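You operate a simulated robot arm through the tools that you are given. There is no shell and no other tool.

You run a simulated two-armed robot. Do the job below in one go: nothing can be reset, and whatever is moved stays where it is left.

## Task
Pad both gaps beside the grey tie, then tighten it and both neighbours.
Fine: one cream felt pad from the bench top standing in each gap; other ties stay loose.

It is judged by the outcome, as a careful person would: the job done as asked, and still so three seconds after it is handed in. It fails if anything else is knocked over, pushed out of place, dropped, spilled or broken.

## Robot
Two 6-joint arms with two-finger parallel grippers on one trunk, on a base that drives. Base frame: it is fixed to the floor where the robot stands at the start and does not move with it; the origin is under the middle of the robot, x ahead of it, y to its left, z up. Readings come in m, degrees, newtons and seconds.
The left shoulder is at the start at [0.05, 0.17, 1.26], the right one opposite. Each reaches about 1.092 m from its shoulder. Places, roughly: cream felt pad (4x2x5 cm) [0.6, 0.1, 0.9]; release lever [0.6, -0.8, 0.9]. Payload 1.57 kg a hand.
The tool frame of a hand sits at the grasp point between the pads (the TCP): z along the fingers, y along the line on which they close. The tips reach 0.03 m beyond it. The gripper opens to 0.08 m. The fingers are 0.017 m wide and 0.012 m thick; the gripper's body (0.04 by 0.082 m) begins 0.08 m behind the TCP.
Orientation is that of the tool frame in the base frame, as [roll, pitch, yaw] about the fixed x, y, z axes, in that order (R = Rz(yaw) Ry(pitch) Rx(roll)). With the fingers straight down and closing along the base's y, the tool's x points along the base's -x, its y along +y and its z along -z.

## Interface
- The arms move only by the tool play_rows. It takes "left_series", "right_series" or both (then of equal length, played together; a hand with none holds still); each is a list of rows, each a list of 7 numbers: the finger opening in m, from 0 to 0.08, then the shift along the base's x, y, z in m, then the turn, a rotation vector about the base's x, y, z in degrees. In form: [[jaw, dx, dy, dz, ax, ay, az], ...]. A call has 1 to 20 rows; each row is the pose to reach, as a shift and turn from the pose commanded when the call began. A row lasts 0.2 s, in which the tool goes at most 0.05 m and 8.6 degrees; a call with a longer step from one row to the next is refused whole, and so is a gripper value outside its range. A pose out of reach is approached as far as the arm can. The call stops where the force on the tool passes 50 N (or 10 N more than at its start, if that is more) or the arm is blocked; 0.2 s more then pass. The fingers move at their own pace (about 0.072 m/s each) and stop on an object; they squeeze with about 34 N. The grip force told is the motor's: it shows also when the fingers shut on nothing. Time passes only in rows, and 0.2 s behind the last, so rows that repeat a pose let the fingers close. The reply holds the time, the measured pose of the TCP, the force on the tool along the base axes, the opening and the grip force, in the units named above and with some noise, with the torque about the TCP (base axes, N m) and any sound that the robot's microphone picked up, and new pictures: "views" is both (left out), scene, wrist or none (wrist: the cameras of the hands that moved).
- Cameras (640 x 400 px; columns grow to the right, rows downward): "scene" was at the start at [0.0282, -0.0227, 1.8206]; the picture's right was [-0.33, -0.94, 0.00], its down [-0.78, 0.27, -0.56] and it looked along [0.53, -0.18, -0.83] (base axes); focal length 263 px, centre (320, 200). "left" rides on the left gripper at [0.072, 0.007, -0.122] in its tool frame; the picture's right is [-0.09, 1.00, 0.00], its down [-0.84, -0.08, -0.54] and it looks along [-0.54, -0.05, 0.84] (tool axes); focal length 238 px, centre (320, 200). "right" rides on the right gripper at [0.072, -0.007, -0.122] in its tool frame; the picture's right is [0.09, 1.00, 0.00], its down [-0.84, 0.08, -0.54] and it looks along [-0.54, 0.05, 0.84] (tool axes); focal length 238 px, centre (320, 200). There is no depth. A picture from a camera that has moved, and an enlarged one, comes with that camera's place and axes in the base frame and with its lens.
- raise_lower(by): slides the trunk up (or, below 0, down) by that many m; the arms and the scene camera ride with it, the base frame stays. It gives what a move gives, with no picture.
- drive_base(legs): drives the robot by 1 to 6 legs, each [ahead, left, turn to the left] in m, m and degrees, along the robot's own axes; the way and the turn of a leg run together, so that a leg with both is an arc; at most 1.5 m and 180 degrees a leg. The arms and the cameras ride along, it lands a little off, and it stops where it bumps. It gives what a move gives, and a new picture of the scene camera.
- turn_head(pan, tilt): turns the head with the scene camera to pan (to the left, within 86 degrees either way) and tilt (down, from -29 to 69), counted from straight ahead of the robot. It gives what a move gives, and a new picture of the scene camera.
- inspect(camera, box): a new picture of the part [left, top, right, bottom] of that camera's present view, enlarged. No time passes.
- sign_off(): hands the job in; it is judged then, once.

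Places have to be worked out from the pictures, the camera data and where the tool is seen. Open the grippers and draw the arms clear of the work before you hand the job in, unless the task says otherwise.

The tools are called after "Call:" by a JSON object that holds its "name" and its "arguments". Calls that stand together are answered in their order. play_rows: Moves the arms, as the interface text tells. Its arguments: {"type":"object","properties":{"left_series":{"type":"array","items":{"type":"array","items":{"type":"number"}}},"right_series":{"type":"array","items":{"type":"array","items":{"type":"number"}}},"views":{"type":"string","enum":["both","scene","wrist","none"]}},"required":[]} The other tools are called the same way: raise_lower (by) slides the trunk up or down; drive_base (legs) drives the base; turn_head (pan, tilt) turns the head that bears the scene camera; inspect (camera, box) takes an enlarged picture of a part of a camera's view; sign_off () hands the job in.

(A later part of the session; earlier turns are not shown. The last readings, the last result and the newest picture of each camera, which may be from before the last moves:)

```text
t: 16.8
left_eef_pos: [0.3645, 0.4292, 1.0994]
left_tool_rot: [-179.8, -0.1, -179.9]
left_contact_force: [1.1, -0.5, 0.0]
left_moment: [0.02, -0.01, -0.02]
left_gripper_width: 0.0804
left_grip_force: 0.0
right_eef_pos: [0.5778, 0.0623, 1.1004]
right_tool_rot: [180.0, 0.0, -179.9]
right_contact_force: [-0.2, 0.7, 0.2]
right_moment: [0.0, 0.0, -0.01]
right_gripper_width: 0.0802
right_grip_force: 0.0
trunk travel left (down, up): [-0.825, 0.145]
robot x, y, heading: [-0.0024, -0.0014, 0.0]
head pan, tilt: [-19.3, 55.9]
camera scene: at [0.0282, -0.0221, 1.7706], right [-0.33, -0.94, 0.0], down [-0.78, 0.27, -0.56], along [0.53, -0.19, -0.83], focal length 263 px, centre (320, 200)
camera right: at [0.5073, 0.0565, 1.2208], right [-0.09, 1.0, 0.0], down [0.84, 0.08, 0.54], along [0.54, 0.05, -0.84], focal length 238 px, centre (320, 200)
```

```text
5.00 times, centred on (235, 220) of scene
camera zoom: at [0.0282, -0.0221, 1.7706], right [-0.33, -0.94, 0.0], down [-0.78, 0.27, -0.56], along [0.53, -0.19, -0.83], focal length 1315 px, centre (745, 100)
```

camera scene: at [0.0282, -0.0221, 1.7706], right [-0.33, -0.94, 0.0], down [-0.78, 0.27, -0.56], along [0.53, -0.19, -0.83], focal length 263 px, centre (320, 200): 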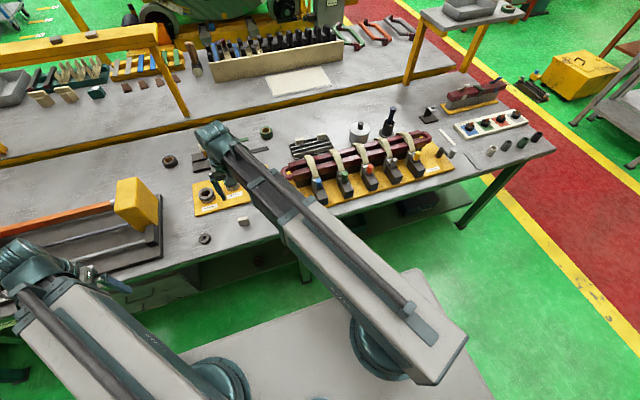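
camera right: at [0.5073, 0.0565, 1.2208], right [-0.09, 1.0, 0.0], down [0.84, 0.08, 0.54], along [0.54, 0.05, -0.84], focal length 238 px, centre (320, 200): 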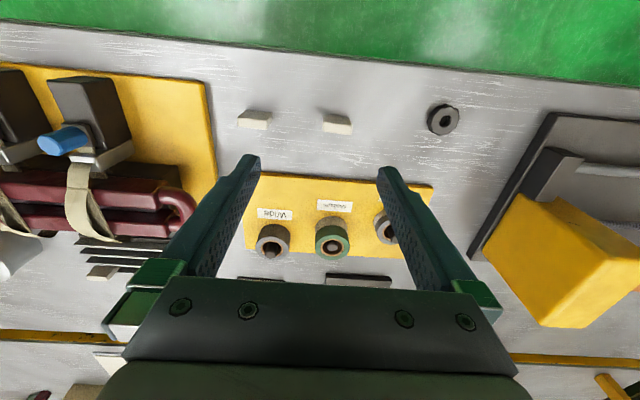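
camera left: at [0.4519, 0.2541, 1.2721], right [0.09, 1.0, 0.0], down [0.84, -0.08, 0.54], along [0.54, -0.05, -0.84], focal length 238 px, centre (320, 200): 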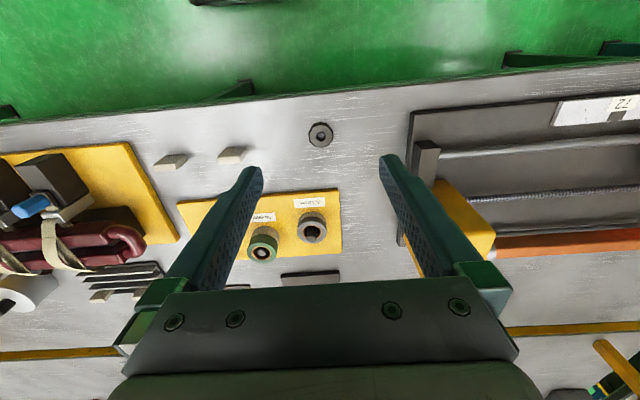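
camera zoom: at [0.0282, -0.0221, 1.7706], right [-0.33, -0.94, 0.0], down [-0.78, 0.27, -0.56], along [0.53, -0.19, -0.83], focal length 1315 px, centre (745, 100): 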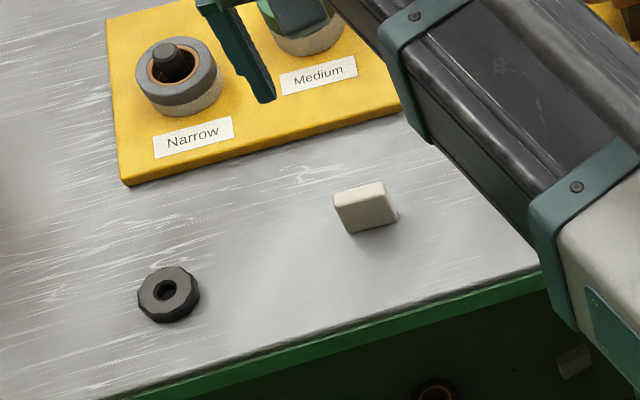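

Pad 2's top centre works out to about (0.595, 0.087), yawed ≈-2.7°, bench at z≈0.865, pad top ≈0.91 and about 1.5 cm thick. I'll align above it and lower partway to check.

Call:
{"name": "play_rows", "arguments": {"right_series": [[0.08, 0.009, 0.012, 0, 0, 0, -1.4], [0.08, 0.017, 0.0245, 0, 0, 0, -2.7], [0.08, 0.017, 0.0245, 0, 0, 0, -2.7]], "views": "none"}}

Call:
{"name": "raise_lower", "arguments": {"by": -0.12}}

Call:
{"name": "inspect", "arguments": {"camera": "right", "box": [200, 80, 440, 230]}}

Call:
{"name": "inspect", "arguments": {"camera": "scene", "box": [0, 160, 320, 360]}}

```text
t: 17.6
left_eef_pos: [0.3652, 0.4281, 1.0999]
left_tool_rot: [-179.8, -0.1, -180.0]
left_contact_force: [1.3, -0.2, -0.3]
left_moment: [0.03, 0.01, 0.0]
left_gripper_width: 0.0797
left_grip_force: 0.2
right_eef_pos: [0.5946, 0.0867, 1.1008]
right_tool_rot: [-180.0, 0.0, 177.3]
right_contact_force: [0.3, -0.1, 1.0]
right_moment: [0.0, 0.0, -0.03]
right_gripper_width: 0.0803
right_grip_force: 0.1
trunk travel left (down, up): [-0.825, 0.145]
robot x, y, heading: [0.0037, 0.0004, 0.0]
head pan, tilt: [-19.3, 55.9]
```

```text
t: 19.1
left_eef_pos: [0.3659, 0.4286, 0.9807]
left_tool_rot: [-179.9, 0.0, 179.9]
left_contact_force: [0.0, -0.2, -0.5]
left_moment: [0.05, 0.0, -0.01]
left_gripper_width: 0.0804
left_grip_force: 0.1
right_eef_pos: [0.5946, 0.085, 0.9796]
right_tool_rot: [180.0, -0.1, 177.2]
right_contact_force: [0.4, 0.1, 0.5]
right_moment: [0.01, 0.03, 0.01]
right_gripper_width: 0.0802
right_grip_force: 0.0
trunk travel left (down, up): [-0.705, 0.265]
robot x, y, heading: [-0.0012, -0.0008, -0.0]
head pan, tilt: [-19.3, 55.9]
```

```text
2.67 times, centred on (320, 155) of right
camera zoom: at [0.5229, 0.0829, 1.101], right [-0.04, 1.0, 0.0], down [0.84, 0.04, 0.54], along [0.54, 0.02, -0.84], focal length 636 px, centre (320, 320)
```

zoom: 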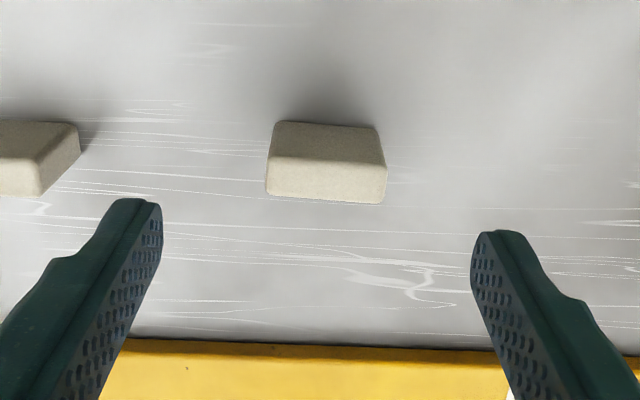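

```text
2.00 times, centred on (160, 260) of scene
camera zoom: at [0.028, -0.0226, 1.6507], right [-0.33, -0.94, 0.0], down [-0.78, 0.27, -0.56], along [0.53, -0.18, -0.83], focal length 526 px, centre (640, 80)
```

zoom: 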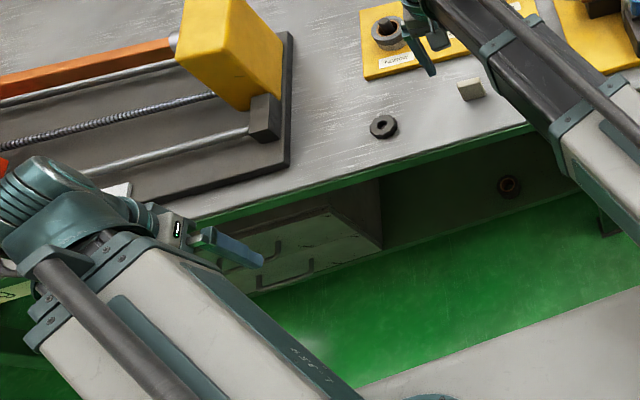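

Pad 2 is nearly centred between the fingers. One finer zoom to check the yaw before descending.

Call:
{"name": "inspect", "arguments": {"camera": "right", "box": [290, 115, 354, 160]}}

```text
8.89 times, centred on (322, 138) of right
camera zoom: at [0.5229, 0.0829, 1.101], right [-0.04, 1.0, 0.0], down [0.84, 0.04, 0.54], along [0.54, 0.02, -0.84], focal length 2119 px, centre (302, 756)
```

zoom: 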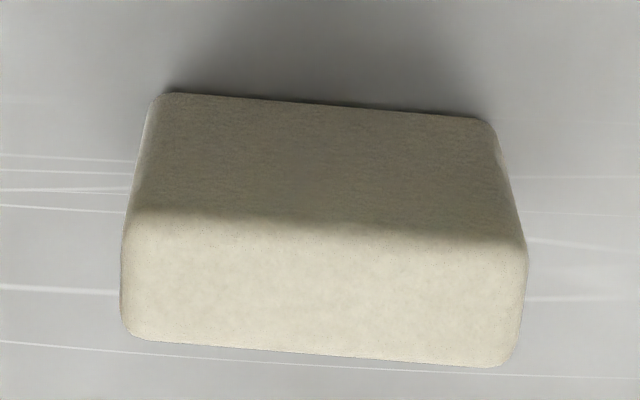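

Aligned within a fraction of a degree. I'll lower to TCP z≈0.90 (tips ≈0.87, just over the bench) and check forces before closing.

Call:
{"name": "raise_lower", "arguments": {"by": -0.075}}

Call:
{"name": "inspect", "arguments": {"camera": "right", "box": [200, 100, 440, 250]}}

```text
t: 20.2
left_eef_pos: [0.3652, 0.4278, 0.9061]
left_tool_rot: [-179.9, -0.1, -180.0]
left_contact_force: [0.6, -0.7, 0.5]
left_moment: [0.03, 0.01, 0.03]
left_gripper_width: 0.0801
left_grip_force: 0.2
right_eef_pos: [0.5946, 0.0858, 0.9059]
right_tool_rot: [180.0, 0.0, 177.3]
right_contact_force: [0.0, 0.3, -0.5]
right_moment: [-0.01, 0.0, -0.01]
right_gripper_width: 0.0799
right_grip_force: 0.1
trunk travel left (down, up): [-0.63, 0.34]
robot x, y, heading: [-0.0004, 0.0017, -0.0]
head pan, tilt: [-19.3, 55.9]
```

```text
2.67 times, centred on (320, 175) of right
camera zoom: at [0.5229, 0.0829, 1.026], right [-0.04, 1.0, 0.0], down [0.84, 0.04, 0.54], along [0.54, 0.02, -0.84], focal length 636 px, centre (320, 267)
```

zoom: 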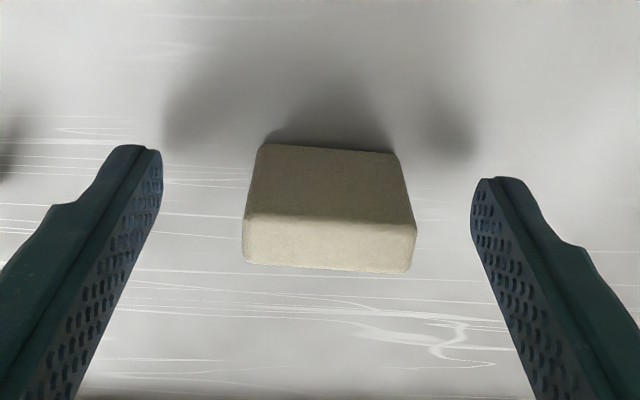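

The pad is about 4 mm further in x and 2 mm in y than the TCP; I'll shift, lower 5 mm more, and close.

Call:
{"name": "play_rows", "arguments": {"right_series": [[0.08, 0.004, 0.002, 0, 0, 0, 0]], "views": "none"}}

Call:
{"name": "raise_lower", "arguments": {"by": -0.006}}

Call:
{"name": "play_rows", "arguments": {"right_series": [[0.045, 0, 0, 0, 0, 0, 0], [0.03, 0, 0, 0, 0, 0, 0], [0.03, 0, 0, 0, 0, 0, 0], [0.03, 0, 0, 0, 0, 0, 0]], "views": "wrist"}}

Call:
{"name": "inspect", "arguments": {"camera": "right", "box": [240, 130, 400, 230]}}

```text
t: 20.6
left_eef_pos: [0.3663, 0.4274, 0.9045]
left_tool_rot: [-179.9, -0.1, -179.9]
left_contact_force: [-0.5, 0.0, -0.1]
left_moment: [0.01, -0.02, 0.03]
left_gripper_width: 0.0801
left_grip_force: 0.0
right_eef_pos: [0.597, 0.0886, 0.9054]
right_tool_rot: [-179.9, 0.1, 177.3]
right_contact_force: [0.0, -0.5, 0.0]
right_moment: [0.0, 0.0, -0.03]
right_gripper_width: 0.08
right_grip_force: 0.0
trunk travel left (down, up): [-0.63, 0.34]
robot x, y, heading: [0.0026, 0.0013, 0.1]
head pan, tilt: [-19.3, 55.9]
```

```text
t: 21.2
left_eef_pos: [0.3654, 0.4272, 0.8993]
left_tool_rot: [-180.0, -0.1, -179.9]
left_contact_force: [1.1, -0.6, -1.3]
left_moment: [-0.01, 0.0, 0.0]
left_gripper_width: 0.08
left_grip_force: 0.1
right_eef_pos: [0.5982, 0.089, 0.8983]
right_tool_rot: [180.0, 0.1, 177.3]
right_contact_force: [-0.1, -1.0, 0.1]
right_moment: [0.0, -0.01, 0.05]
right_gripper_width: 0.0802
right_grip_force: 0.0
trunk travel left (down, up): [-0.624, 0.346]
robot x, y, heading: [-0.003, 0.0031, -0.0]
head pan, tilt: [-19.3, 55.9]
```

```text
t: 22.2
left_eef_pos: [0.366, 0.4281, 0.8991]
left_tool_rot: [-179.9, -0.1, 179.9]
left_contact_force: [0.2, 0.6, 0.3]
left_moment: [-0.03, 0.0, 0.01]
left_gripper_width: 0.0799
left_grip_force: 0.0
right_eef_pos: [0.5976, 0.0889, 0.8996]
right_tool_rot: [-180.0, 0.0, 177.3]
right_contact_force: [0.3, -1.5, 0.4]
right_moment: [0.02, -0.02, -0.02]
right_gripper_width: 0.0387
right_grip_force: 34.2
trunk travel left (down, up): [-0.624, 0.346]
robot x, y, heading: [0.0042, -0.0015, -0.3]
head pan, tilt: [-19.3, 55.9]
camera right: at [0.5267, 0.085, 1.0199], right [-0.04, 1.0, 0.0], down [0.84, 0.04, 0.54], along [0.54, 0.02, -0.84], focal length 238 px, centre (320, 200)
```

right: 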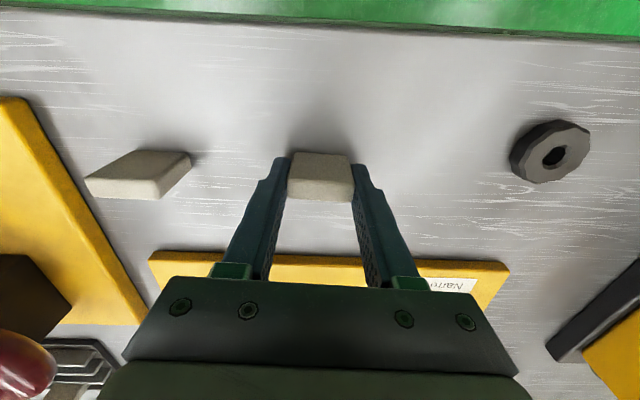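

```text
4.00 times, centred on (320, 180) of right
camera zoom: at [0.5267, 0.085, 1.0199], right [-0.04, 1.0, 0.0], down [0.84, 0.04, 0.54], along [0.54, 0.02, -0.84], focal length 953 px, centre (320, 280)
```

zoom: 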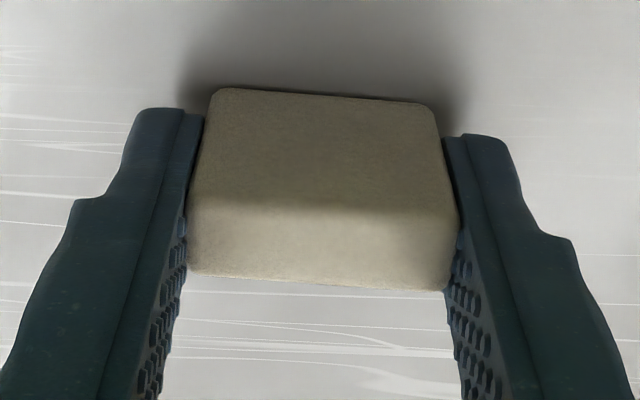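

The pad is gripped (3.87 cm, 34 N); its bottom is ≈4.7 cm below the TCP and its centre ≈3.5 mm ahead in x. I'll raise and carry it to above the red–grey bay, turning yaw back to align with the slot.

Call:
{"name": "raise_lower", "arguments": {"by": 0.2}}

Call:
{"name": "play_rows", "arguments": {"right_series": [[0.03, 0.01, -0.045, 0, 0, 0, 0.3], [0.03, 0.02, -0.09, 0, 0, 0, 0.6], [0.03, 0.03, -0.135, 0, 0, 0, 0.9], [0.03, 0.04, -0.18, 0, 0, 0, 1.2], [0.03, 0.05, -0.225, 0, 0, 0, 1.5], [0.03, 0.06, -0.27, 0, 0, 0, 1.8], [0.03, 0.07, -0.315, 0, 0, 0, 2.1], [0.03, 0.08, -0.36, 0, 0, 0, 2.4], [0.03, 0.09, -0.405, 0, 0, 0, 2.7], [0.03, 0.1, -0.45, 0, 0, 0, 2.7], [0.03, 0.11, -0.495, 0, 0, 0, 2.7], [0.03, 0.12, -0.54, 0, 0, 0, 2.7], [0.03, 0.128, -0.591, 0, 0, 0, 2.7], [0.03, 0.128, -0.591, 0, 0, 0, 2.7]], "views": "both"}}

Call:
{"name": "inspect", "arguments": {"camera": "right", "box": [200, 80, 440, 230]}}

```text
t: 24.3
left_eef_pos: [0.3662, 0.4277, 1.0978]
left_tool_rot: [-179.8, -0.1, -180.0]
left_contact_force: [0.3, 0.2, 0.1]
left_moment: [0.02, 0.02, 0.03]
left_gripper_width: 0.0801
left_grip_force: 0.1
right_eef_pos: [0.599, 0.0882, 1.0998]
right_tool_rot: [180.0, 0.0, 177.4]
right_contact_force: [-0.2, 0.9, -0.4]
right_moment: [-0.03, -0.02, 0.0]
right_gripper_width: 0.0386
right_grip_force: 34.2
trunk travel left (down, up): [-0.824, 0.146]
robot x, y, heading: [0.0014, -0.0023, 0.0]
head pan, tilt: [-19.3, 55.9]
```

```text
refused: row 13 steps farther than a row can; nothing moved
```

```text
2.67 times, centred on (320, 155) of right
camera zoom: at [0.5268, 0.0851, 1.2198], right [-0.05, 1.0, 0.0], down [0.84, 0.04, 0.54], along [0.54, 0.02, -0.84], focal length 636 px, centre (320, 320)
```

zoom: 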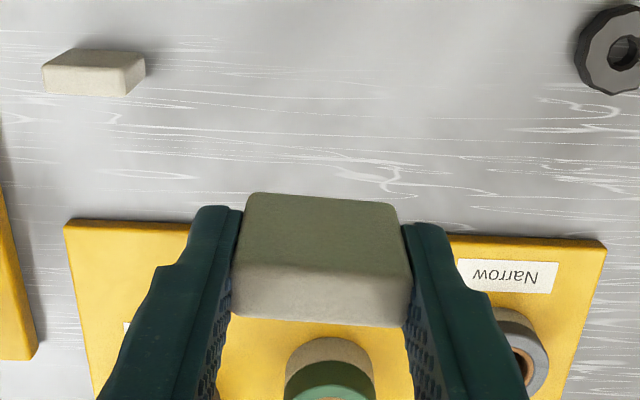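

The pad came up securely. I'll repeat the transfer with one shorter final step.

Call:
{"name": "play_rows", "arguments": {"right_series": [[0.03, 0.01, -0.045, 0, 0, 0, 0.3], [0.03, 0.02, -0.09, 0, 0, 0, 0.6], [0.03, 0.03, -0.135, 0, 0, 0, 0.9], [0.03, 0.04, -0.18, 0, 0, 0, 1.2], [0.03, 0.05, -0.225, 0, 0, 0, 1.5], [0.03, 0.06, -0.27, 0, 0, 0, 1.8], [0.03, 0.07, -0.315, 0, 0, 0, 2.1], [0.03, 0.08, -0.36, 0, 0, 0, 2.4], [0.03, 0.09, -0.405, 0, 0, 0, 2.7], [0.03, 0.1, -0.45, 0, 0, 0, 2.7], [0.03, 0.11, -0.495, 0, 0, 0, 2.7], [0.03, 0.12, -0.54, 0, 0, 0, 2.7], [0.03, 0.126, -0.58, 0, 0, 0, 2.7], [0.03, 0.128, -0.591, 0, 0, 0, 2.7], [0.03, 0.128, -0.591, 0, 0, 0, 2.7]], "views": "both"}}

Call:
{"name": "inspect", "arguments": {"camera": "right", "box": [200, 60, 440, 210]}}

```text
t: 27.5
left_eef_pos: [0.3658, 0.4279, 1.0982]
left_tool_rot: [-179.9, -0.1, -180.0]
left_contact_force: [-0.1, -0.4, 0.4]
left_moment: [0.07, -0.02, 0.03]
left_gripper_width: 0.0801
left_grip_force: 0.0
right_eef_pos: [0.7261, -0.5032, 1.1]
right_tool_rot: [179.9, 0.0, 180.0]
right_contact_force: [0.8, 0.4, -0.7]
right_moment: [0.01, 0.02, 0.02]
right_gripper_width: 0.0382
right_grip_force: 34.2
trunk travel left (down, up): [-0.824, 0.146]
robot x, y, heading: [0.0031, 0.0031, -0.2]
head pan, tilt: [-19.3, 55.9]
camera scene: at [0.0282, -0.0227, 1.7696], right [-0.33, -0.94, 0.0], down [-0.78, 0.27, -0.56], along [0.53, -0.18, -0.83], focal length 263 px, centre (320, 200)
camera right: at [0.6552, -0.5098, 1.2198], right [-0.09, 1.0, 0.0], down [0.84, 0.08, 0.54], along [0.54, 0.05, -0.84], focal length 238 px, centre (320, 200)
```

scene: 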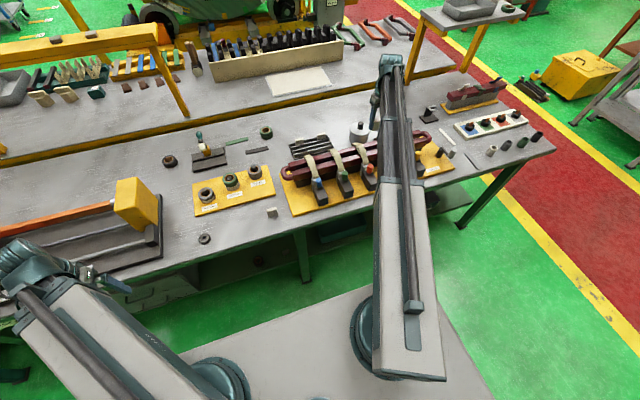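
right: 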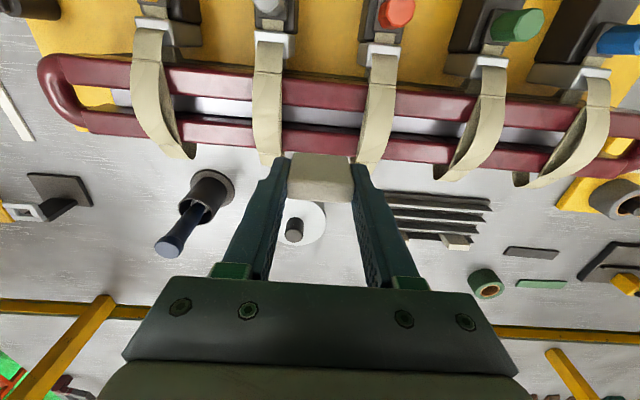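

```text
2.67 times, centred on (320, 135) of right
camera zoom: at [0.6552, -0.5098, 1.2198], right [-0.09, 1.0, 0.0], down [0.84, 0.08, 0.54], along [0.54, 0.05, -0.84], focal length 636 px, centre (320, 373)
```

zoom: 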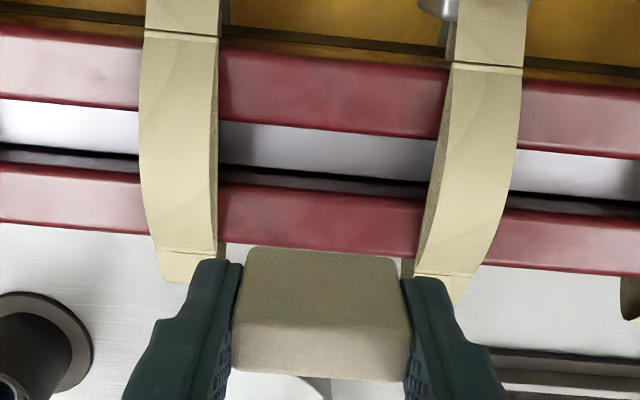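

Triangulated again: bar tops z≈0.946, slot x≈0.712–0.7395, floor ≈0.912–0.918, bay y≈-0.544…-0.459. I'll shift x by -2 mm, y by +1.5 mm and lower until the pad bottom is just above the bars to check.

Call:
{"name": "play_rows", "arguments": {"right_series": [[0.03, -0.002, 0.0015, 0, 0, 0, 0], [0.03, -0.002, 0.0015, 0, 0, 0, 0]], "views": "none"}}

Call:
{"name": "raise_lower", "arguments": {"by": -0.095}}

Call:
{"name": "inspect", "arguments": {"camera": "right", "box": [200, 90, 440, 240]}}

Call:
{"name": "inspect", "arguments": {"camera": "scene", "box": [320, 110, 440, 185]}}

```text
t: 28.1
left_eef_pos: [0.3655, 0.4277, 1.0978]
left_tool_rot: [-179.9, -0.1, -180.0]
left_contact_force: [0.3, -0.2, 0.3]
left_moment: [0.01, -0.03, 0.01]
left_gripper_width: 0.0803
left_grip_force: 0.0
right_eef_pos: [0.7241, -0.501, 1.0991]
right_tool_rot: [-180.0, 0.1, 180.0]
right_contact_force: [0.2, 0.5, 0.0]
right_moment: [0.0, 0.02, -0.02]
right_gripper_width: 0.0385
right_grip_force: 34.0
trunk travel left (down, up): [-0.824, 0.146]
robot x, y, heading: [-0.0004, -0.0026, -0.1]
head pan, tilt: [-19.3, 55.9]
```

```text
t: 29.4
left_eef_pos: [0.3664, 0.4277, 1.0043]
left_tool_rot: [-179.9, -0.1, -180.0]
left_contact_force: [0.6, -0.3, 0.0]
left_moment: [0.02, 0.01, 0.0]
left_gripper_width: 0.0799
left_grip_force: 0.1
right_eef_pos: [0.7255, -0.5003, 1.0033]
right_tool_rot: [179.9, 0.0, -179.9]
right_contact_force: [-0.1, 0.1, -0.3]
right_moment: [0.01, 0.03, -0.01]
right_gripper_width: 0.0387
right_grip_force: 34.2
trunk travel left (down, up): [-0.729, 0.241]
robot x, y, heading: [-0.0005, -0.0033, 0.1]
head pan, tilt: [-19.3, 55.9]
```

```text
2.67 times, centred on (320, 165) of right
camera zoom: at [0.6532, -0.5079, 1.125], right [-0.09, 1.0, 0.0], down [0.84, 0.08, 0.54], along [0.54, 0.05, -0.84], focal length 636 px, centre (320, 293)
```

zoom: 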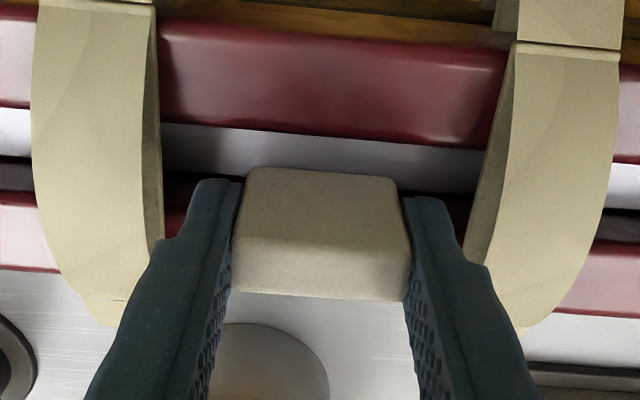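

```text
5.33 times, centred on (380, 148) of scene
camera zoom: at [0.028, -0.0226, 1.6747], right [-0.33, -0.94, 0.0], down [-0.78, 0.27, -0.56], along [0.53, -0.18, -0.83], focal length 1402 px, centre (0, 480)
```

zoom: 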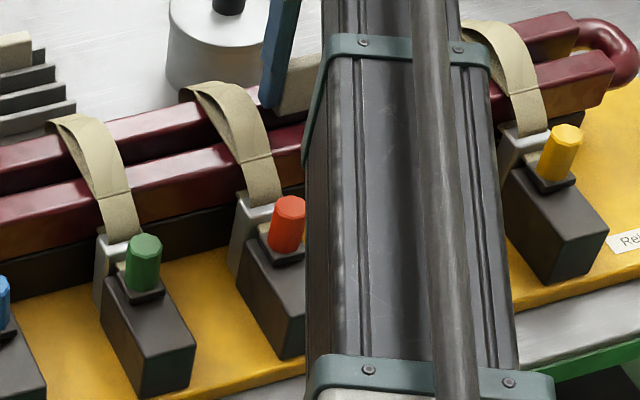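

The pad is centred in the bay with ≈2 mm margins front and back. I'll lower 0.03 into the slot and watch the forces.

Call:
{"name": "raise_lower", "arguments": {"by": -0.02}}

Call:
{"name": "inspect", "arguments": {"camera": "right", "box": [200, 90, 440, 240]}}

```text
t: 29.9
left_eef_pos: [0.3639, 0.429, 0.9936]
left_tool_rot: [-179.8, 0.0, 179.9]
left_contact_force: [-0.5, -0.3, 0.0]
left_moment: [-0.03, 0.03, -0.05]
left_gripper_width: 0.0801
left_grip_force: 0.0
right_eef_pos: [0.7234, -0.5004, 0.9949]
right_tool_rot: [-179.8, 0.4, 180.0]
right_contact_force: [-3.0, 1.7, 36.6]
right_moment: [0.38, -0.22, -0.09]
right_gripper_width: 0.0388
right_grip_force: 34.0
trunk travel left (down, up): [-0.717, 0.253]
robot x, y, heading: [0.0018, -0.0005, 0.1]
head pan, tilt: [-19.3, 55.9]
stopped: the force on the tool passed its limit at 70 N (the readings are from after the stop); the commanded pose is now the measured one
```

```text
2.67 times, centred on (320, 165) of right
camera zoom: at [0.652, -0.5074, 1.1155], right [-0.09, 1.0, 0.0], down [0.83, 0.08, 0.55], along [0.55, 0.05, -0.84], focal length 636 px, centre (320, 293)
```

zoom: 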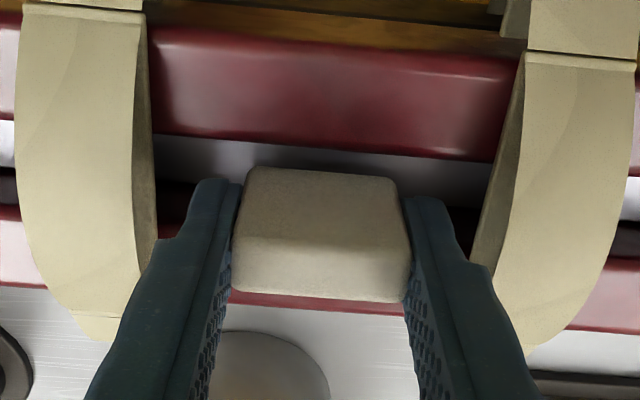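

The pad's rear landed on the back bar: it is ~2 cm thick and sits ≈6 mm ahead of my grip centre. I'll raise, check for any displacement, and shift 6 mm back.

Call:
{"name": "raise_lower", "arguments": {"by": 0.03}}

Call:
{"name": "play_rows", "arguments": {"right_series": [[0.03, -0.006, 0, 0, 0, 0, 0], [0.03, -0.006, 0, 0, 0, 0, 0]], "views": "wrist"}}

Call:
{"name": "inspect", "arguments": {"camera": "right", "box": [200, 90, 440, 240]}}

```text
t: 30.6
left_eef_pos: [0.3665, 0.4274, 1.0216]
left_tool_rot: [-179.9, -0.1, 179.9]
left_contact_force: [0.2, -0.4, 0.1]
left_moment: [-0.02, 0.02, -0.06]
left_gripper_width: 0.08
left_grip_force: 0.1
right_eef_pos: [0.7271, -0.5027, 1.0221]
right_tool_rot: [180.0, 0.4, 180.0]
right_contact_force: [0.1, 0.1, -1.0]
right_moment: [0.0, 0.03, -0.05]
right_gripper_width: 0.0386
right_grip_force: 33.8
trunk travel left (down, up): [-0.747, 0.223]
robot x, y, heading: [0.0016, -0.0008, 0.1]
head pan, tilt: [-19.3, 55.9]
```

```text
t: 31.2
left_eef_pos: [0.3669, 0.428, 1.0221]
left_tool_rot: [-179.9, -0.1, 180.0]
left_contact_force: [-0.9, -0.6, 0.4]
left_moment: [0.0, 0.0, 0.03]
left_gripper_width: 0.0799
left_grip_force: 0.1
right_eef_pos: [0.7204, -0.5025, 1.0214]
right_tool_rot: [-179.9, 0.3, 180.0]
right_contact_force: [-0.8, -0.1, -0.8]
right_moment: [-0.01, 0.0, 0.02]
right_gripper_width: 0.0386
right_grip_force: 34.0
trunk travel left (down, up): [-0.747, 0.223]
robot x, y, heading: [0.0013, 0.0008, 0.1]
head pan, tilt: [-19.3, 55.9]
camera right: at [0.6488, -0.5093, 1.1423], right [-0.09, 1.0, 0.0], down [0.83, 0.08, 0.55], along [0.54, 0.05, -0.84], focal length 238 px, centre (320, 200)
```

right: 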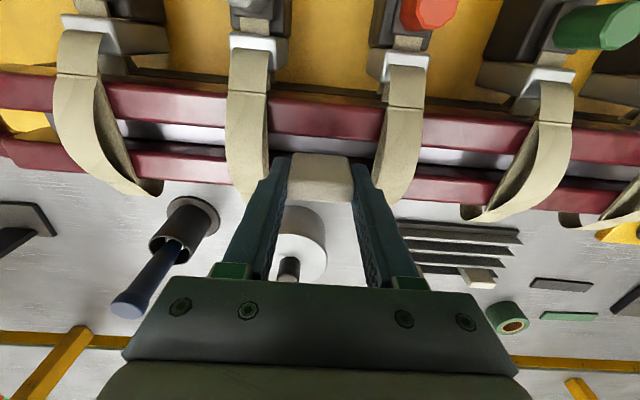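

```text
2.67 times, centred on (320, 165) of right
camera zoom: at [0.6488, -0.5093, 1.1423], right [-0.09, 1.0, 0.0], down [0.83, 0.08, 0.55], along [0.54, 0.05, -0.84], focal length 636 px, centre (320, 293)
```

zoom: 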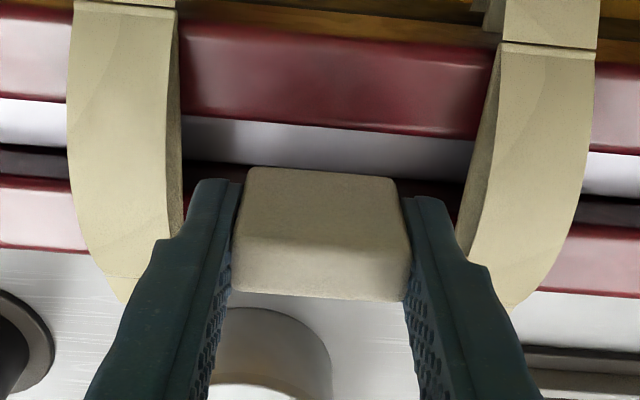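

Now the pad should occupy x≈0.717–0.737 within the slot 0.713–0.7395. I'll nudge 1 mm more and lower until the fingertips are just above the bar tops (pad ≈1.6 cm into the slot).

Call:
{"name": "play_rows", "arguments": {"right_series": [[0.03, -0.001, 0.001, 0, 0, -0.3, 0]], "views": "none"}}

Call:
{"name": "raise_lower", "arguments": {"by": -0.04}}

Call:
{"name": "inspect", "arguments": {"camera": "right", "box": [200, 90, 440, 240]}}

```text
t: 31.6
left_eef_pos: [0.3665, 0.4267, 1.0223]
left_tool_rot: [-179.9, 0.0, 180.0]
left_contact_force: [0.2, 0.3, 0.1]
left_moment: [0.02, -0.01, 0.01]
left_gripper_width: 0.0799
left_grip_force: 0.1
right_eef_pos: [0.7193, -0.5016, 1.0222]
right_tool_rot: [-179.9, 0.7, -180.0]
right_contact_force: [-0.5, 0.6, 0.2]
right_moment: [0.02, 0.01, 0.04]
right_gripper_width: 0.0386
right_grip_force: 33.9
trunk travel left (down, up): [-0.747, 0.223]
robot x, y, heading: [0.0008, 0.0012, -0.0]
head pan, tilt: [-19.3, 55.9]
```

```text
t: 32.5
left_eef_pos: [0.366, 0.4271, 0.9817]
left_tool_rot: [-179.9, 0.0, 180.0]
left_contact_force: [0.3, 1.0, 0.1]
left_moment: [-0.01, 0.01, -0.02]
left_gripper_width: 0.0802
left_grip_force: 0.1
right_eef_pos: [0.7195, -0.5013, 0.9822]
right_tool_rot: [-179.9, 0.7, -179.9]
right_contact_force: [-0.2, 0.4, 0.1]
right_moment: [-0.03, 0.0, -0.01]
right_gripper_width: 0.0387
right_grip_force: 34.1
trunk travel left (down, up): [-0.707, 0.263]
robot x, y, heading: [0.0029, -0.0007, 0.0]
head pan, tilt: [-19.3, 55.9]
```

```text
2.67 times, centred on (320, 165) of right
camera zoom: at [0.6468, -0.5084, 1.102], right [-0.09, 1.0, 0.0], down [0.83, 0.08, 0.55], along [0.55, 0.05, -0.83], focal length 636 px, centre (320, 293)
```

zoom: 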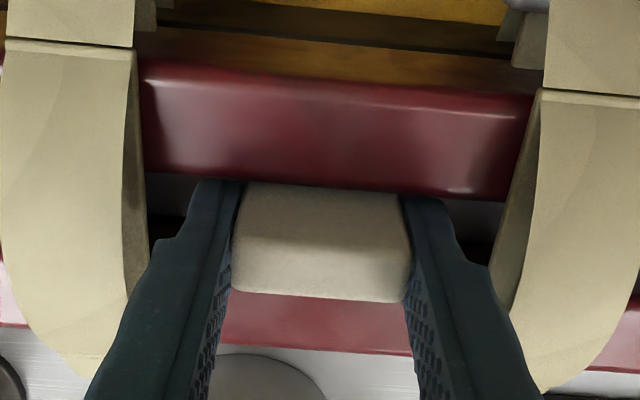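

The pad is in the slot with no contact forces. I'll straighten the small tilt, lower 3 mm more, then ease the jaw open so the pad settles onto the slot floor.

Call:
{"name": "play_rows", "arguments": {"right_series": [[0.03, 0, 0, 0, 0, 0.7, 0]], "views": "none"}}

Call:
{"name": "raise_lower", "arguments": {"by": -0.004}}

Call:
{"name": "play_rows", "arguments": {"right_series": [[0.0395, 0, 0, 0, 0, 0, 0], [0.041, 0, 0, 0, 0, 0, 0], [0.043, 0, 0, 0, 0, 0, 0], [0.046, 0, 0, 0, 0, 0, 0], [0.046, 0, 0, 0, 0, 0, 0]], "views": "wrist"}}

Call:
{"name": "inspect", "arguments": {"camera": "right", "box": [200, 90, 440, 240]}}

```text
t: 32.9
left_eef_pos: [0.3667, 0.4275, 0.9829]
left_tool_rot: [-179.9, -0.1, -179.9]
left_contact_force: [-0.1, 0.8, -0.3]
left_moment: [-0.02, 0.0, 0.01]
left_gripper_width: 0.0801
left_grip_force: 0.0
right_eef_pos: [0.7186, -0.5019, 0.982]
right_tool_rot: [-179.9, 0.0, 180.0]
right_contact_force: [-0.7, -0.1, -0.5]
right_moment: [0.01, -0.01, 0.01]
right_gripper_width: 0.0387
right_grip_force: 33.6
trunk travel left (down, up): [-0.707, 0.263]
robot x, y, heading: [0.0014, 0.0015, 0.1]
head pan, tilt: [-19.3, 55.9]
```

```text
t: 33.4
left_eef_pos: [0.3642, 0.4283, 0.9786]
left_tool_rot: [-180.0, 0.0, -180.0]
left_contact_force: [0.0, -0.2, -0.4]
left_moment: [-0.01, 0.01, 0.02]
left_gripper_width: 0.08
left_grip_force: 0.0
right_eef_pos: [0.7173, -0.5007, 0.9806]
right_tool_rot: [-179.8, 0.1, -180.0]
right_contact_force: [5.7, -3.5, 28.8]
right_moment: [-0.01, -0.16, 0.04]
right_gripper_width: 0.0386
right_grip_force: 33.6
trunk travel left (down, up): [-0.703, 0.267]
robot x, y, heading: [0.0004, 0.0006, 0.0]
head pan, tilt: [-19.3, 55.9]
```

```text
t: 34.6
left_eef_pos: [0.3661, 0.4278, 0.978]
left_tool_rot: [-179.9, -0.2, -179.9]
left_contact_force: [-0.1, -0.2, -0.2]
left_moment: [0.02, -0.02, 0.02]
left_gripper_width: 0.08
left_grip_force: 0.1
right_eef_pos: [0.7199, -0.5025, 0.9787]
right_tool_rot: [-179.9, 0.1, -179.9]
right_contact_force: [0.5, 0.6, -0.1]
right_moment: [0.03, 0.04, 0.01]
right_gripper_width: 0.046
right_grip_force: 0.0
trunk travel left (down, up): [-0.703, 0.267]
robot x, y, heading: [-0.0023, 0.0014, 0.2]
head pan, tilt: [-19.3, 55.9]
camera right: at [0.6482, -0.5086, 1.0988], right [-0.09, 1.0, 0.0], down [0.84, 0.08, 0.54], along [0.54, 0.05, -0.84], focal length 238 px, centre (320, 200)
```

right: 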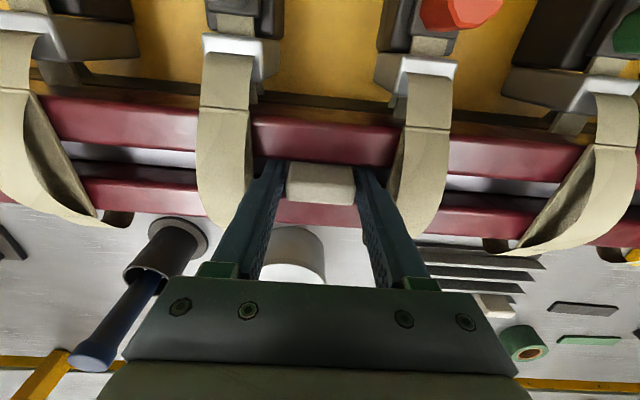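

```text
2.67 times, centred on (320, 165) of right
camera zoom: at [0.6482, -0.5086, 1.0988], right [-0.09, 1.0, 0.0], down [0.84, 0.08, 0.54], along [0.54, 0.05, -0.84], focal length 636 px, centre (320, 293)
```

zoom: 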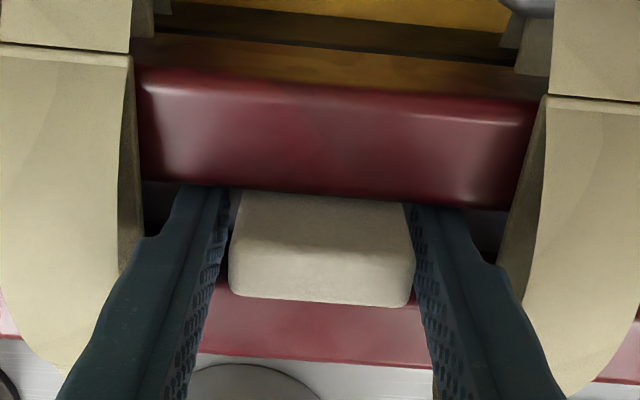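

Contact appeared at the last millimetres, and the jaw is now open with the pad standing in the slot. I'll raise straight up and inspect how it sits.

Call:
{"name": "raise_lower", "arguments": {"by": 0.1}}

Call:
{"name": "inspect", "arguments": {"camera": "right", "box": [240, 70, 400, 170]}}

Call:
{"name": "inspect", "arguments": {"camera": "right", "box": [0, 0, 640, 400]}}

```text
t: 35.9
left_eef_pos: [0.3667, 0.4273, 1.0782]
left_tool_rot: [-179.9, 0.0, 180.0]
left_contact_force: [0.4, 0.4, 0.1]
left_moment: [0.01, 0.03, 0.02]
left_gripper_width: 0.0803
left_grip_force: 0.0
right_eef_pos: [0.7193, -0.5028, 1.0787]
right_tool_rot: [-179.8, -0.1, 179.9]
right_contact_force: [-0.3, 0.4, -0.8]
right_moment: [0.0, -0.02, 0.02]
right_gripper_width: 0.0463
right_grip_force: 0.1
trunk travel left (down, up): [-0.803, 0.167]
robot x, y, heading: [-0.0014, -0.0013, -0.0]
head pan, tilt: [-19.3, 55.9]
```

```text
4.00 times, centred on (320, 120) of right
camera zoom: at [0.6483, -0.5086, 1.1988], right [-0.09, 1.0, 0.0], down [0.84, 0.08, 0.54], along [0.54, 0.05, -0.84], focal length 953 px, centre (320, 520)
```

zoom: 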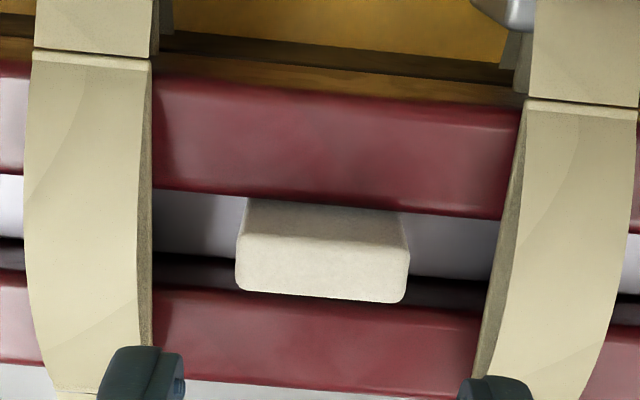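

```text
1.00 times, centred on (320, 200) of right (not enlarged: the box is as wide or as high as the picture)
camera zoom: at [0.6483, -0.5086, 1.1988], right [-0.09, 1.0, 0.0], down [0.84, 0.08, 0.54], along [0.54, 0.05, -0.84], focal length 238 px, centre (320, 200)
```

zoom: 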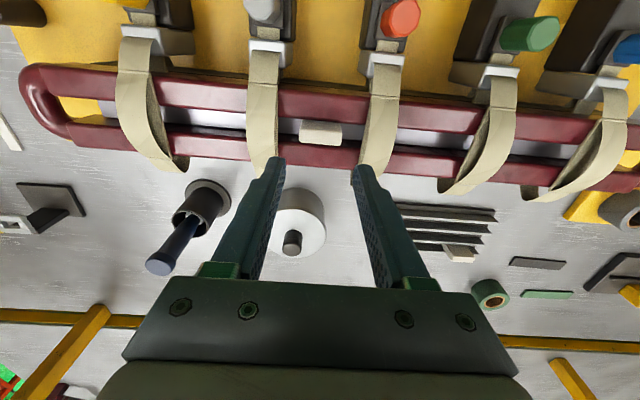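

Pad 1 stands in the red–grey slot on the floor (top ≈0.961), clear of both straps. Now I'll move over the second pad, estimated centre ≈(0.606, -0.027), opening the jaw on the way.

Call:
{"name": "play_rows", "arguments": {"right_series": [[0.046, -0.01, 0.045, 0, 0, 0, 0], [0.046, -0.02, 0.09, 0, 0, 0, 0], [0.046, -0.03, 0.135, 0, 0, 0, 0], [0.05, -0.04, 0.18, 0, 0, 0, 0], [0.06, -0.05, 0.225, 0, 0, 0, 0], [0.07, -0.06, 0.27, 0, 0, 0, 0], [0.08, -0.07, 0.315, 0, 0, 0, 0], [0.08, -0.08, 0.36, 0, 0, 0, -0.3], [0.08, -0.09, 0.405, 0, 0, 0, -0.6], [0.08, -0.105, 0.445, 0, 0, 0, -0.9], [0.08, -0.113, 0.476, 0, 0, 0, -0.9], [0.08, -0.113, 0.476, 0, 0, 0, -0.9]], "views": "none"}}

Call:
{"name": "raise_lower", "arguments": {"by": -0.1}}

Call:
{"name": "inspect", "arguments": {"camera": "right", "box": [200, 80, 440, 230]}}

Call:
{"name": "inspect", "arguments": {"camera": "right", "box": [284, 110, 364, 160]}}

```text
t: 38.5
left_eef_pos: [0.3664, 0.4272, 1.0771]
left_tool_rot: [180.0, -0.1, 179.9]
left_contact_force: [0.7, 0.4, 0.5]
left_moment: [-0.01, 0.03, -0.02]
left_gripper_width: 0.0802
left_grip_force: 0.2
right_eef_pos: [0.605, -0.0255, 1.0777]
right_tool_rot: [-179.9, 0.0, 179.1]
right_contact_force: [0.6, -0.9, -0.3]
right_moment: [-0.02, 0.02, -0.02]
right_gripper_width: 0.08
right_grip_force: 0.0
trunk travel left (down, up): [-0.803, 0.167]
robot x, y, heading: [-0.0005, -0.0012, -0.0]
head pan, tilt: [-19.3, 55.9]
```

```text
t: 39.9
left_eef_pos: [0.3657, 0.4282, 0.9773]
left_tool_rot: [-179.9, -0.1, -179.9]
left_contact_force: [-0.9, -0.5, -0.3]
left_moment: [-0.02, -0.01, -0.01]
left_gripper_width: 0.08
left_grip_force: 0.0
right_eef_pos: [0.6048, -0.0248, 0.9777]
right_tool_rot: [-179.9, -0.1, 179.1]
right_contact_force: [-1.0, 0.1, 0.0]
right_moment: [0.01, 0.04, 0.03]
right_gripper_width: 0.0799
right_grip_force: 0.1
trunk travel left (down, up): [-0.703, 0.267]
robot x, y, heading: [-0.0004, 0.0012, -0.1]
head pan, tilt: [-19.3, 55.9]
```

```text
2.67 times, centred on (320, 155) of right
camera zoom: at [0.5333, -0.0307, 1.099], right [-0.08, 1.0, 0.0], down [0.84, 0.07, 0.54], along [0.54, 0.04, -0.84], focal length 636 px, centre (320, 320)
```

zoom: 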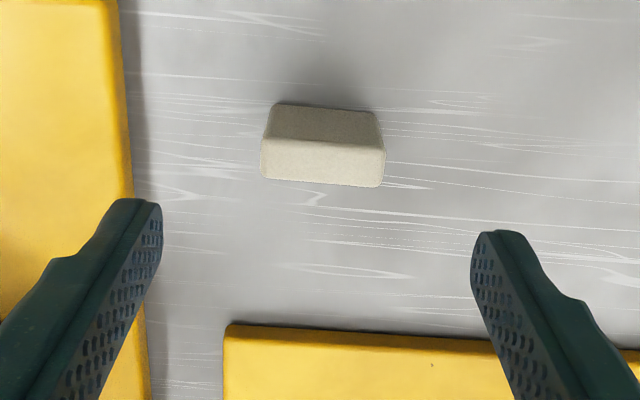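

```text
8.00 times, centred on (324, 135) of right
camera zoom: at [0.5333, -0.0307, 1.099], right [-0.08, 1.0, 0.0], down [0.84, 0.07, 0.54], along [0.54, 0.04, -0.84], focal length 1907 px, centre (288, 720)
```

zoom: 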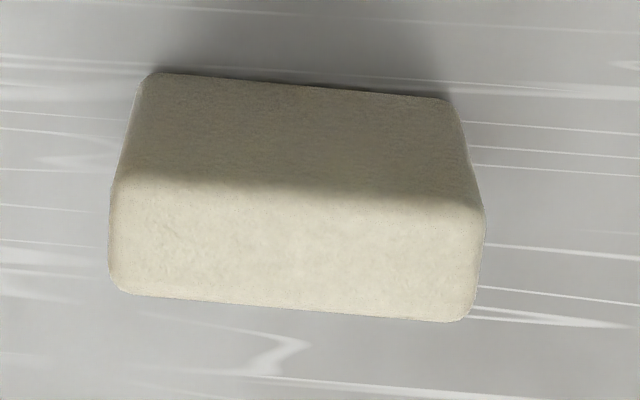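

Pad 2 is centred to within about 2 mm. I'll correct, lower to TCP z≈0.906 and grip a bit higher this time.

Call:
{"name": "play_rows", "arguments": {"right_series": [[0.08, 0.002, -0.001, 0, 0, 0, 0], [0.08, 0.002, -0.001, 0, 0, 0, 0]], "views": "none"}}

Call:
{"name": "raise_lower", "arguments": {"by": -0.073}}

Call:
{"name": "play_rows", "arguments": {"right_series": [[0.05, 0, 0, 0, 0, 0, 0], [0.03, 0, 0, 0, 0, 0, 0], [0.03, 0, 0, 0, 0, 0, 0], [0.03, 0, 0, 0, 0, 0, 0]], "views": "none"}}

Call:
{"name": "inspect", "arguments": {"camera": "right", "box": [240, 130, 400, 230]}}

```text
t: 40.5
left_eef_pos: [0.3668, 0.4272, 0.9784]
left_tool_rot: [180.0, -0.1, -180.0]
left_contact_force: [-0.2, 0.1, 0.2]
left_moment: [0.01, 0.03, 0.03]
left_gripper_width: 0.0798
left_grip_force: 0.0
right_eef_pos: [0.6066, -0.0255, 0.9787]
right_tool_rot: [-179.9, 0.0, 179.1]
right_contact_force: [-1.2, -0.4, -1.1]
right_moment: [0.0, 0.02, 0.02]
right_gripper_width: 0.0801
right_grip_force: 0.1
trunk travel left (down, up): [-0.703, 0.267]
robot x, y, heading: [0.0031, -0.004, 0.2]
head pan, tilt: [-19.3, 55.9]
```

```text
t: 41.6
left_eef_pos: [0.3659, 0.4286, 0.9056]
left_tool_rot: [-179.9, -0.2, 179.9]
left_contact_force: [0.1, 1.3, 0.7]
left_moment: [0.01, -0.01, 0.01]
left_gripper_width: 0.0799
left_grip_force: 0.1
right_eef_pos: [0.6067, -0.0257, 0.9058]
right_tool_rot: [-179.8, 0.0, 179.0]
right_contact_force: [0.0, -0.7, 0.4]
right_moment: [0.03, 0.03, 0.01]
right_gripper_width: 0.0799
right_grip_force: 0.0
trunk travel left (down, up): [-0.63, 0.34]
robot x, y, heading: [-0.0003, 0.0015, 0.1]
head pan, tilt: [-19.3, 55.9]
```

```text
t: 42.6
left_eef_pos: [0.3663, 0.4276, 0.9055]
left_tool_rot: [-179.9, -0.1, 179.9]
left_contact_force: [0.1, 0.2, -0.1]
left_moment: [0.01, 0.0, -0.02]
left_gripper_width: 0.0801
left_grip_force: 0.1
right_eef_pos: [0.6053, -0.0259, 0.9048]
right_tool_rot: [-179.9, 0.0, 179.1]
right_contact_force: [0.1, -0.1, 1.6]
right_moment: [0.03, 0.04, 0.0]
right_gripper_width: 0.0384
right_grip_force: 34.0
trunk travel left (down, up): [-0.63, 0.34]
robot x, y, heading: [0.0009, -0.0009, -0.1]
head pan, tilt: [-19.3, 55.9]
```

```text
4.00 times, centred on (320, 180) of right
camera zoom: at [0.5353, -0.0318, 1.0259], right [-0.08, 1.0, 0.0], down [0.84, 0.07, 0.54], along [0.54, 0.04, -0.84], focal length 953 px, centre (320, 280)
```

zoom: 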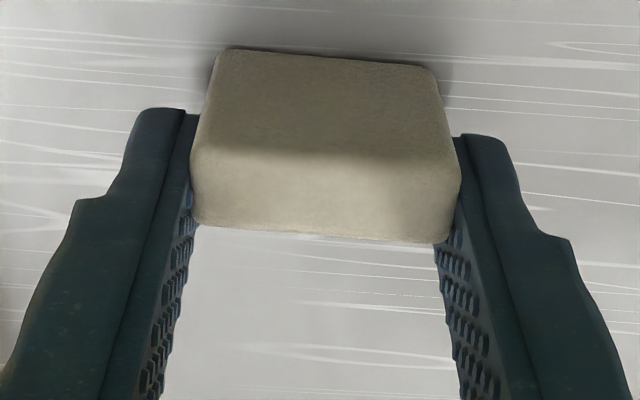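

Gripped well-centred (pad centre ≈TCP). I'll raise and carry it to above the grey–yellow bay at about (0.725, -0.612).

Call:
{"name": "raise_lower", "arguments": {"by": 0.195}}

Call:
{"name": "play_rows", "arguments": {"right_series": [[0.03, 0.01, -0.045, 0, 0, 0, 0.3], [0.03, 0.02, -0.09, 0, 0, 0, 0.6], [0.03, 0.03, -0.135, 0, 0, 0, 0.9], [0.03, 0.04, -0.18, 0, 0, 0, 0.9], [0.03, 0.05, -0.225, 0, 0, 0, 0.9], [0.03, 0.06, -0.27, 0, 0, 0, 0.9], [0.03, 0.07, -0.315, 0, 0, 0, 0.9], [0.03, 0.08, -0.36, 0, 0, 0, 0.9], [0.03, 0.09, -0.405, 0, 0, 0, 0.9], [0.03, 0.1, -0.45, 0, 0, 0, 0.9], [0.03, 0.108, -0.495, 0, 0, 0, 0.9], [0.03, 0.114, -0.54, 0, 0, 0, 0.9], [0.03, 0.119, -0.575, 0, 0, 0, 0.9], [0.03, 0.119, -0.586, 0, 0, 0, 0.9], [0.03, 0.119, -0.586, 0, 0, 0, 0.9]], "views": "wrist"}}

Call:
{"name": "inspect", "arguments": {"camera": "right", "box": [200, 60, 440, 210]}}

```text
t: 44.7
left_eef_pos: [0.3663, 0.4277, 1.1005]
left_tool_rot: [-179.9, -0.2, 180.0]
left_contact_force: [0.1, -0.7, -1.3]
left_moment: [0.01, 0.0, 0.0]
left_gripper_width: 0.0801
left_grip_force: 0.0
right_eef_pos: [0.6053, -0.0266, 1.1009]
right_tool_rot: [-179.9, 0.0, 179.1]
right_contact_force: [0.2, 0.4, -0.8]
right_moment: [-0.02, -0.02, -0.01]
right_gripper_width: 0.0381
right_grip_force: 34.0
trunk travel left (down, up): [-0.825, 0.145]
robot x, y, heading: [0.0007, 0.0022, 0.2]
head pan, tilt: [-19.3, 55.9]
```

```text
t: 47.9
left_eef_pos: [0.3665, 0.4273, 1.0997]
left_tool_rot: [180.0, -0.1, -180.0]
left_contact_force: [-0.7, -0.2, 0.3]
left_moment: [0.01, -0.01, -0.01]
left_gripper_width: 0.0801
left_grip_force: 0.1
right_eef_pos: [0.7242, -0.6115, 1.1003]
right_tool_rot: [-179.9, 0.1, -180.0]
right_contact_force: [-0.5, -0.6, -0.2]
right_moment: [-0.03, 0.02, 0.01]
right_gripper_width: 0.0385
right_grip_force: 34.1
trunk travel left (down, up): [-0.825, 0.145]
robot x, y, heading: [0.0015, 0.0016, 0.3]
head pan, tilt: [-19.3, 55.9]
camera right: at [0.6531, -0.6187, 1.2208], right [-0.09, 1.0, 0.0], down [0.84, 0.08, 0.54], along [0.54, 0.05, -0.84], focal length 238 px, centre (320, 200)
```

right: 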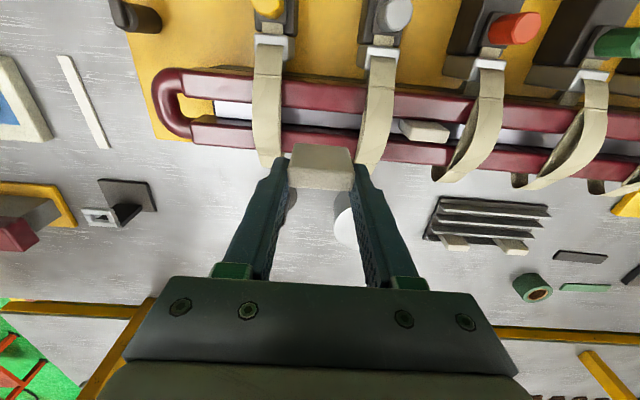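

```text
2.67 times, centred on (320, 135) of right
camera zoom: at [0.6531, -0.6187, 1.2208], right [-0.09, 1.0, 0.0], down [0.84, 0.08, 0.54], along [0.54, 0.05, -0.84], focal length 636 px, centre (320, 373)
```

zoom: 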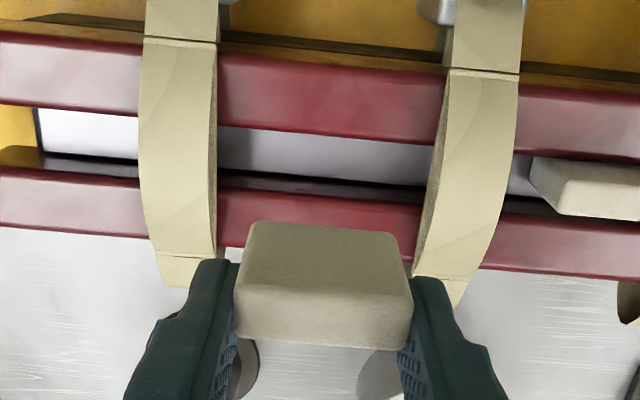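

Slot here is x≈0.713–0.7385, bay centre y≈-0.6105. Small 1 mm correction, then lower to just above the bars and check.

Call:
{"name": "play_rows", "arguments": {"right_series": [[0.03, 0.001, 0.001, 0, 0, 0, 0], [0.03, 0.001, 0.001, 0, 0, 0, 0]], "views": "none"}}

Call:
{"name": "raise_lower", "arguments": {"by": -0.085}}

Call:
{"name": "inspect", "arguments": {"camera": "right", "box": [200, 90, 440, 240]}}

```text
t: 48.5
left_eef_pos: [0.367, 0.4276, 1.1013]
left_tool_rot: [-179.8, -0.1, -180.0]
left_contact_force: [-0.2, 0.4, -0.4]
left_moment: [0.02, -0.03, 0.03]
left_gripper_width: 0.08
left_grip_force: 0.1
right_eef_pos: [0.7266, -0.611, 1.0997]
right_tool_rot: [-179.9, 0.0, -180.0]
right_contact_force: [-0.3, 0.3, -0.3]
right_moment: [-0.01, -0.03, -0.01]
right_gripper_width: 0.0381
right_grip_force: 33.5
trunk travel left (down, up): [-0.825, 0.145]
robot x, y, heading: [-0.0012, -0.0009, 0.2]
head pan, tilt: [-19.3, 55.9]
```

```text
t: 49.7
left_eef_pos: [0.3659, 0.4276, 1.0146]
left_tool_rot: [-179.9, -0.1, 179.9]
left_contact_force: [0.1, -0.3, -0.1]
left_moment: [-0.01, 0.0, -0.01]
left_gripper_width: 0.08
left_grip_force: 0.0
right_eef_pos: [0.7258, -0.6112, 1.0149]
right_tool_rot: [-179.9, 0.0, -180.0]
right_contact_force: [0.3, -0.3, -0.2]
right_moment: [-0.03, 0.01, -0.01]
right_gripper_width: 0.038
right_grip_force: 34.2
trunk travel left (down, up): [-0.74, 0.23]
robot x, y, heading: [0.0017, 0.0016, -0.2]
head pan, tilt: [-19.3, 55.9]
```

```text
2.67 times, centred on (320, 165) of right
camera zoom: at [0.6545, -0.6178, 1.136], right [-0.09, 1.0, 0.0], down [0.84, 0.08, 0.54], along [0.54, 0.05, -0.84], focal length 636 px, centre (320, 293)
```

zoom: 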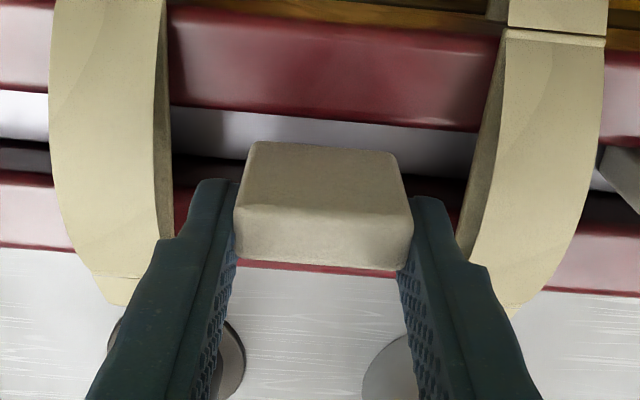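

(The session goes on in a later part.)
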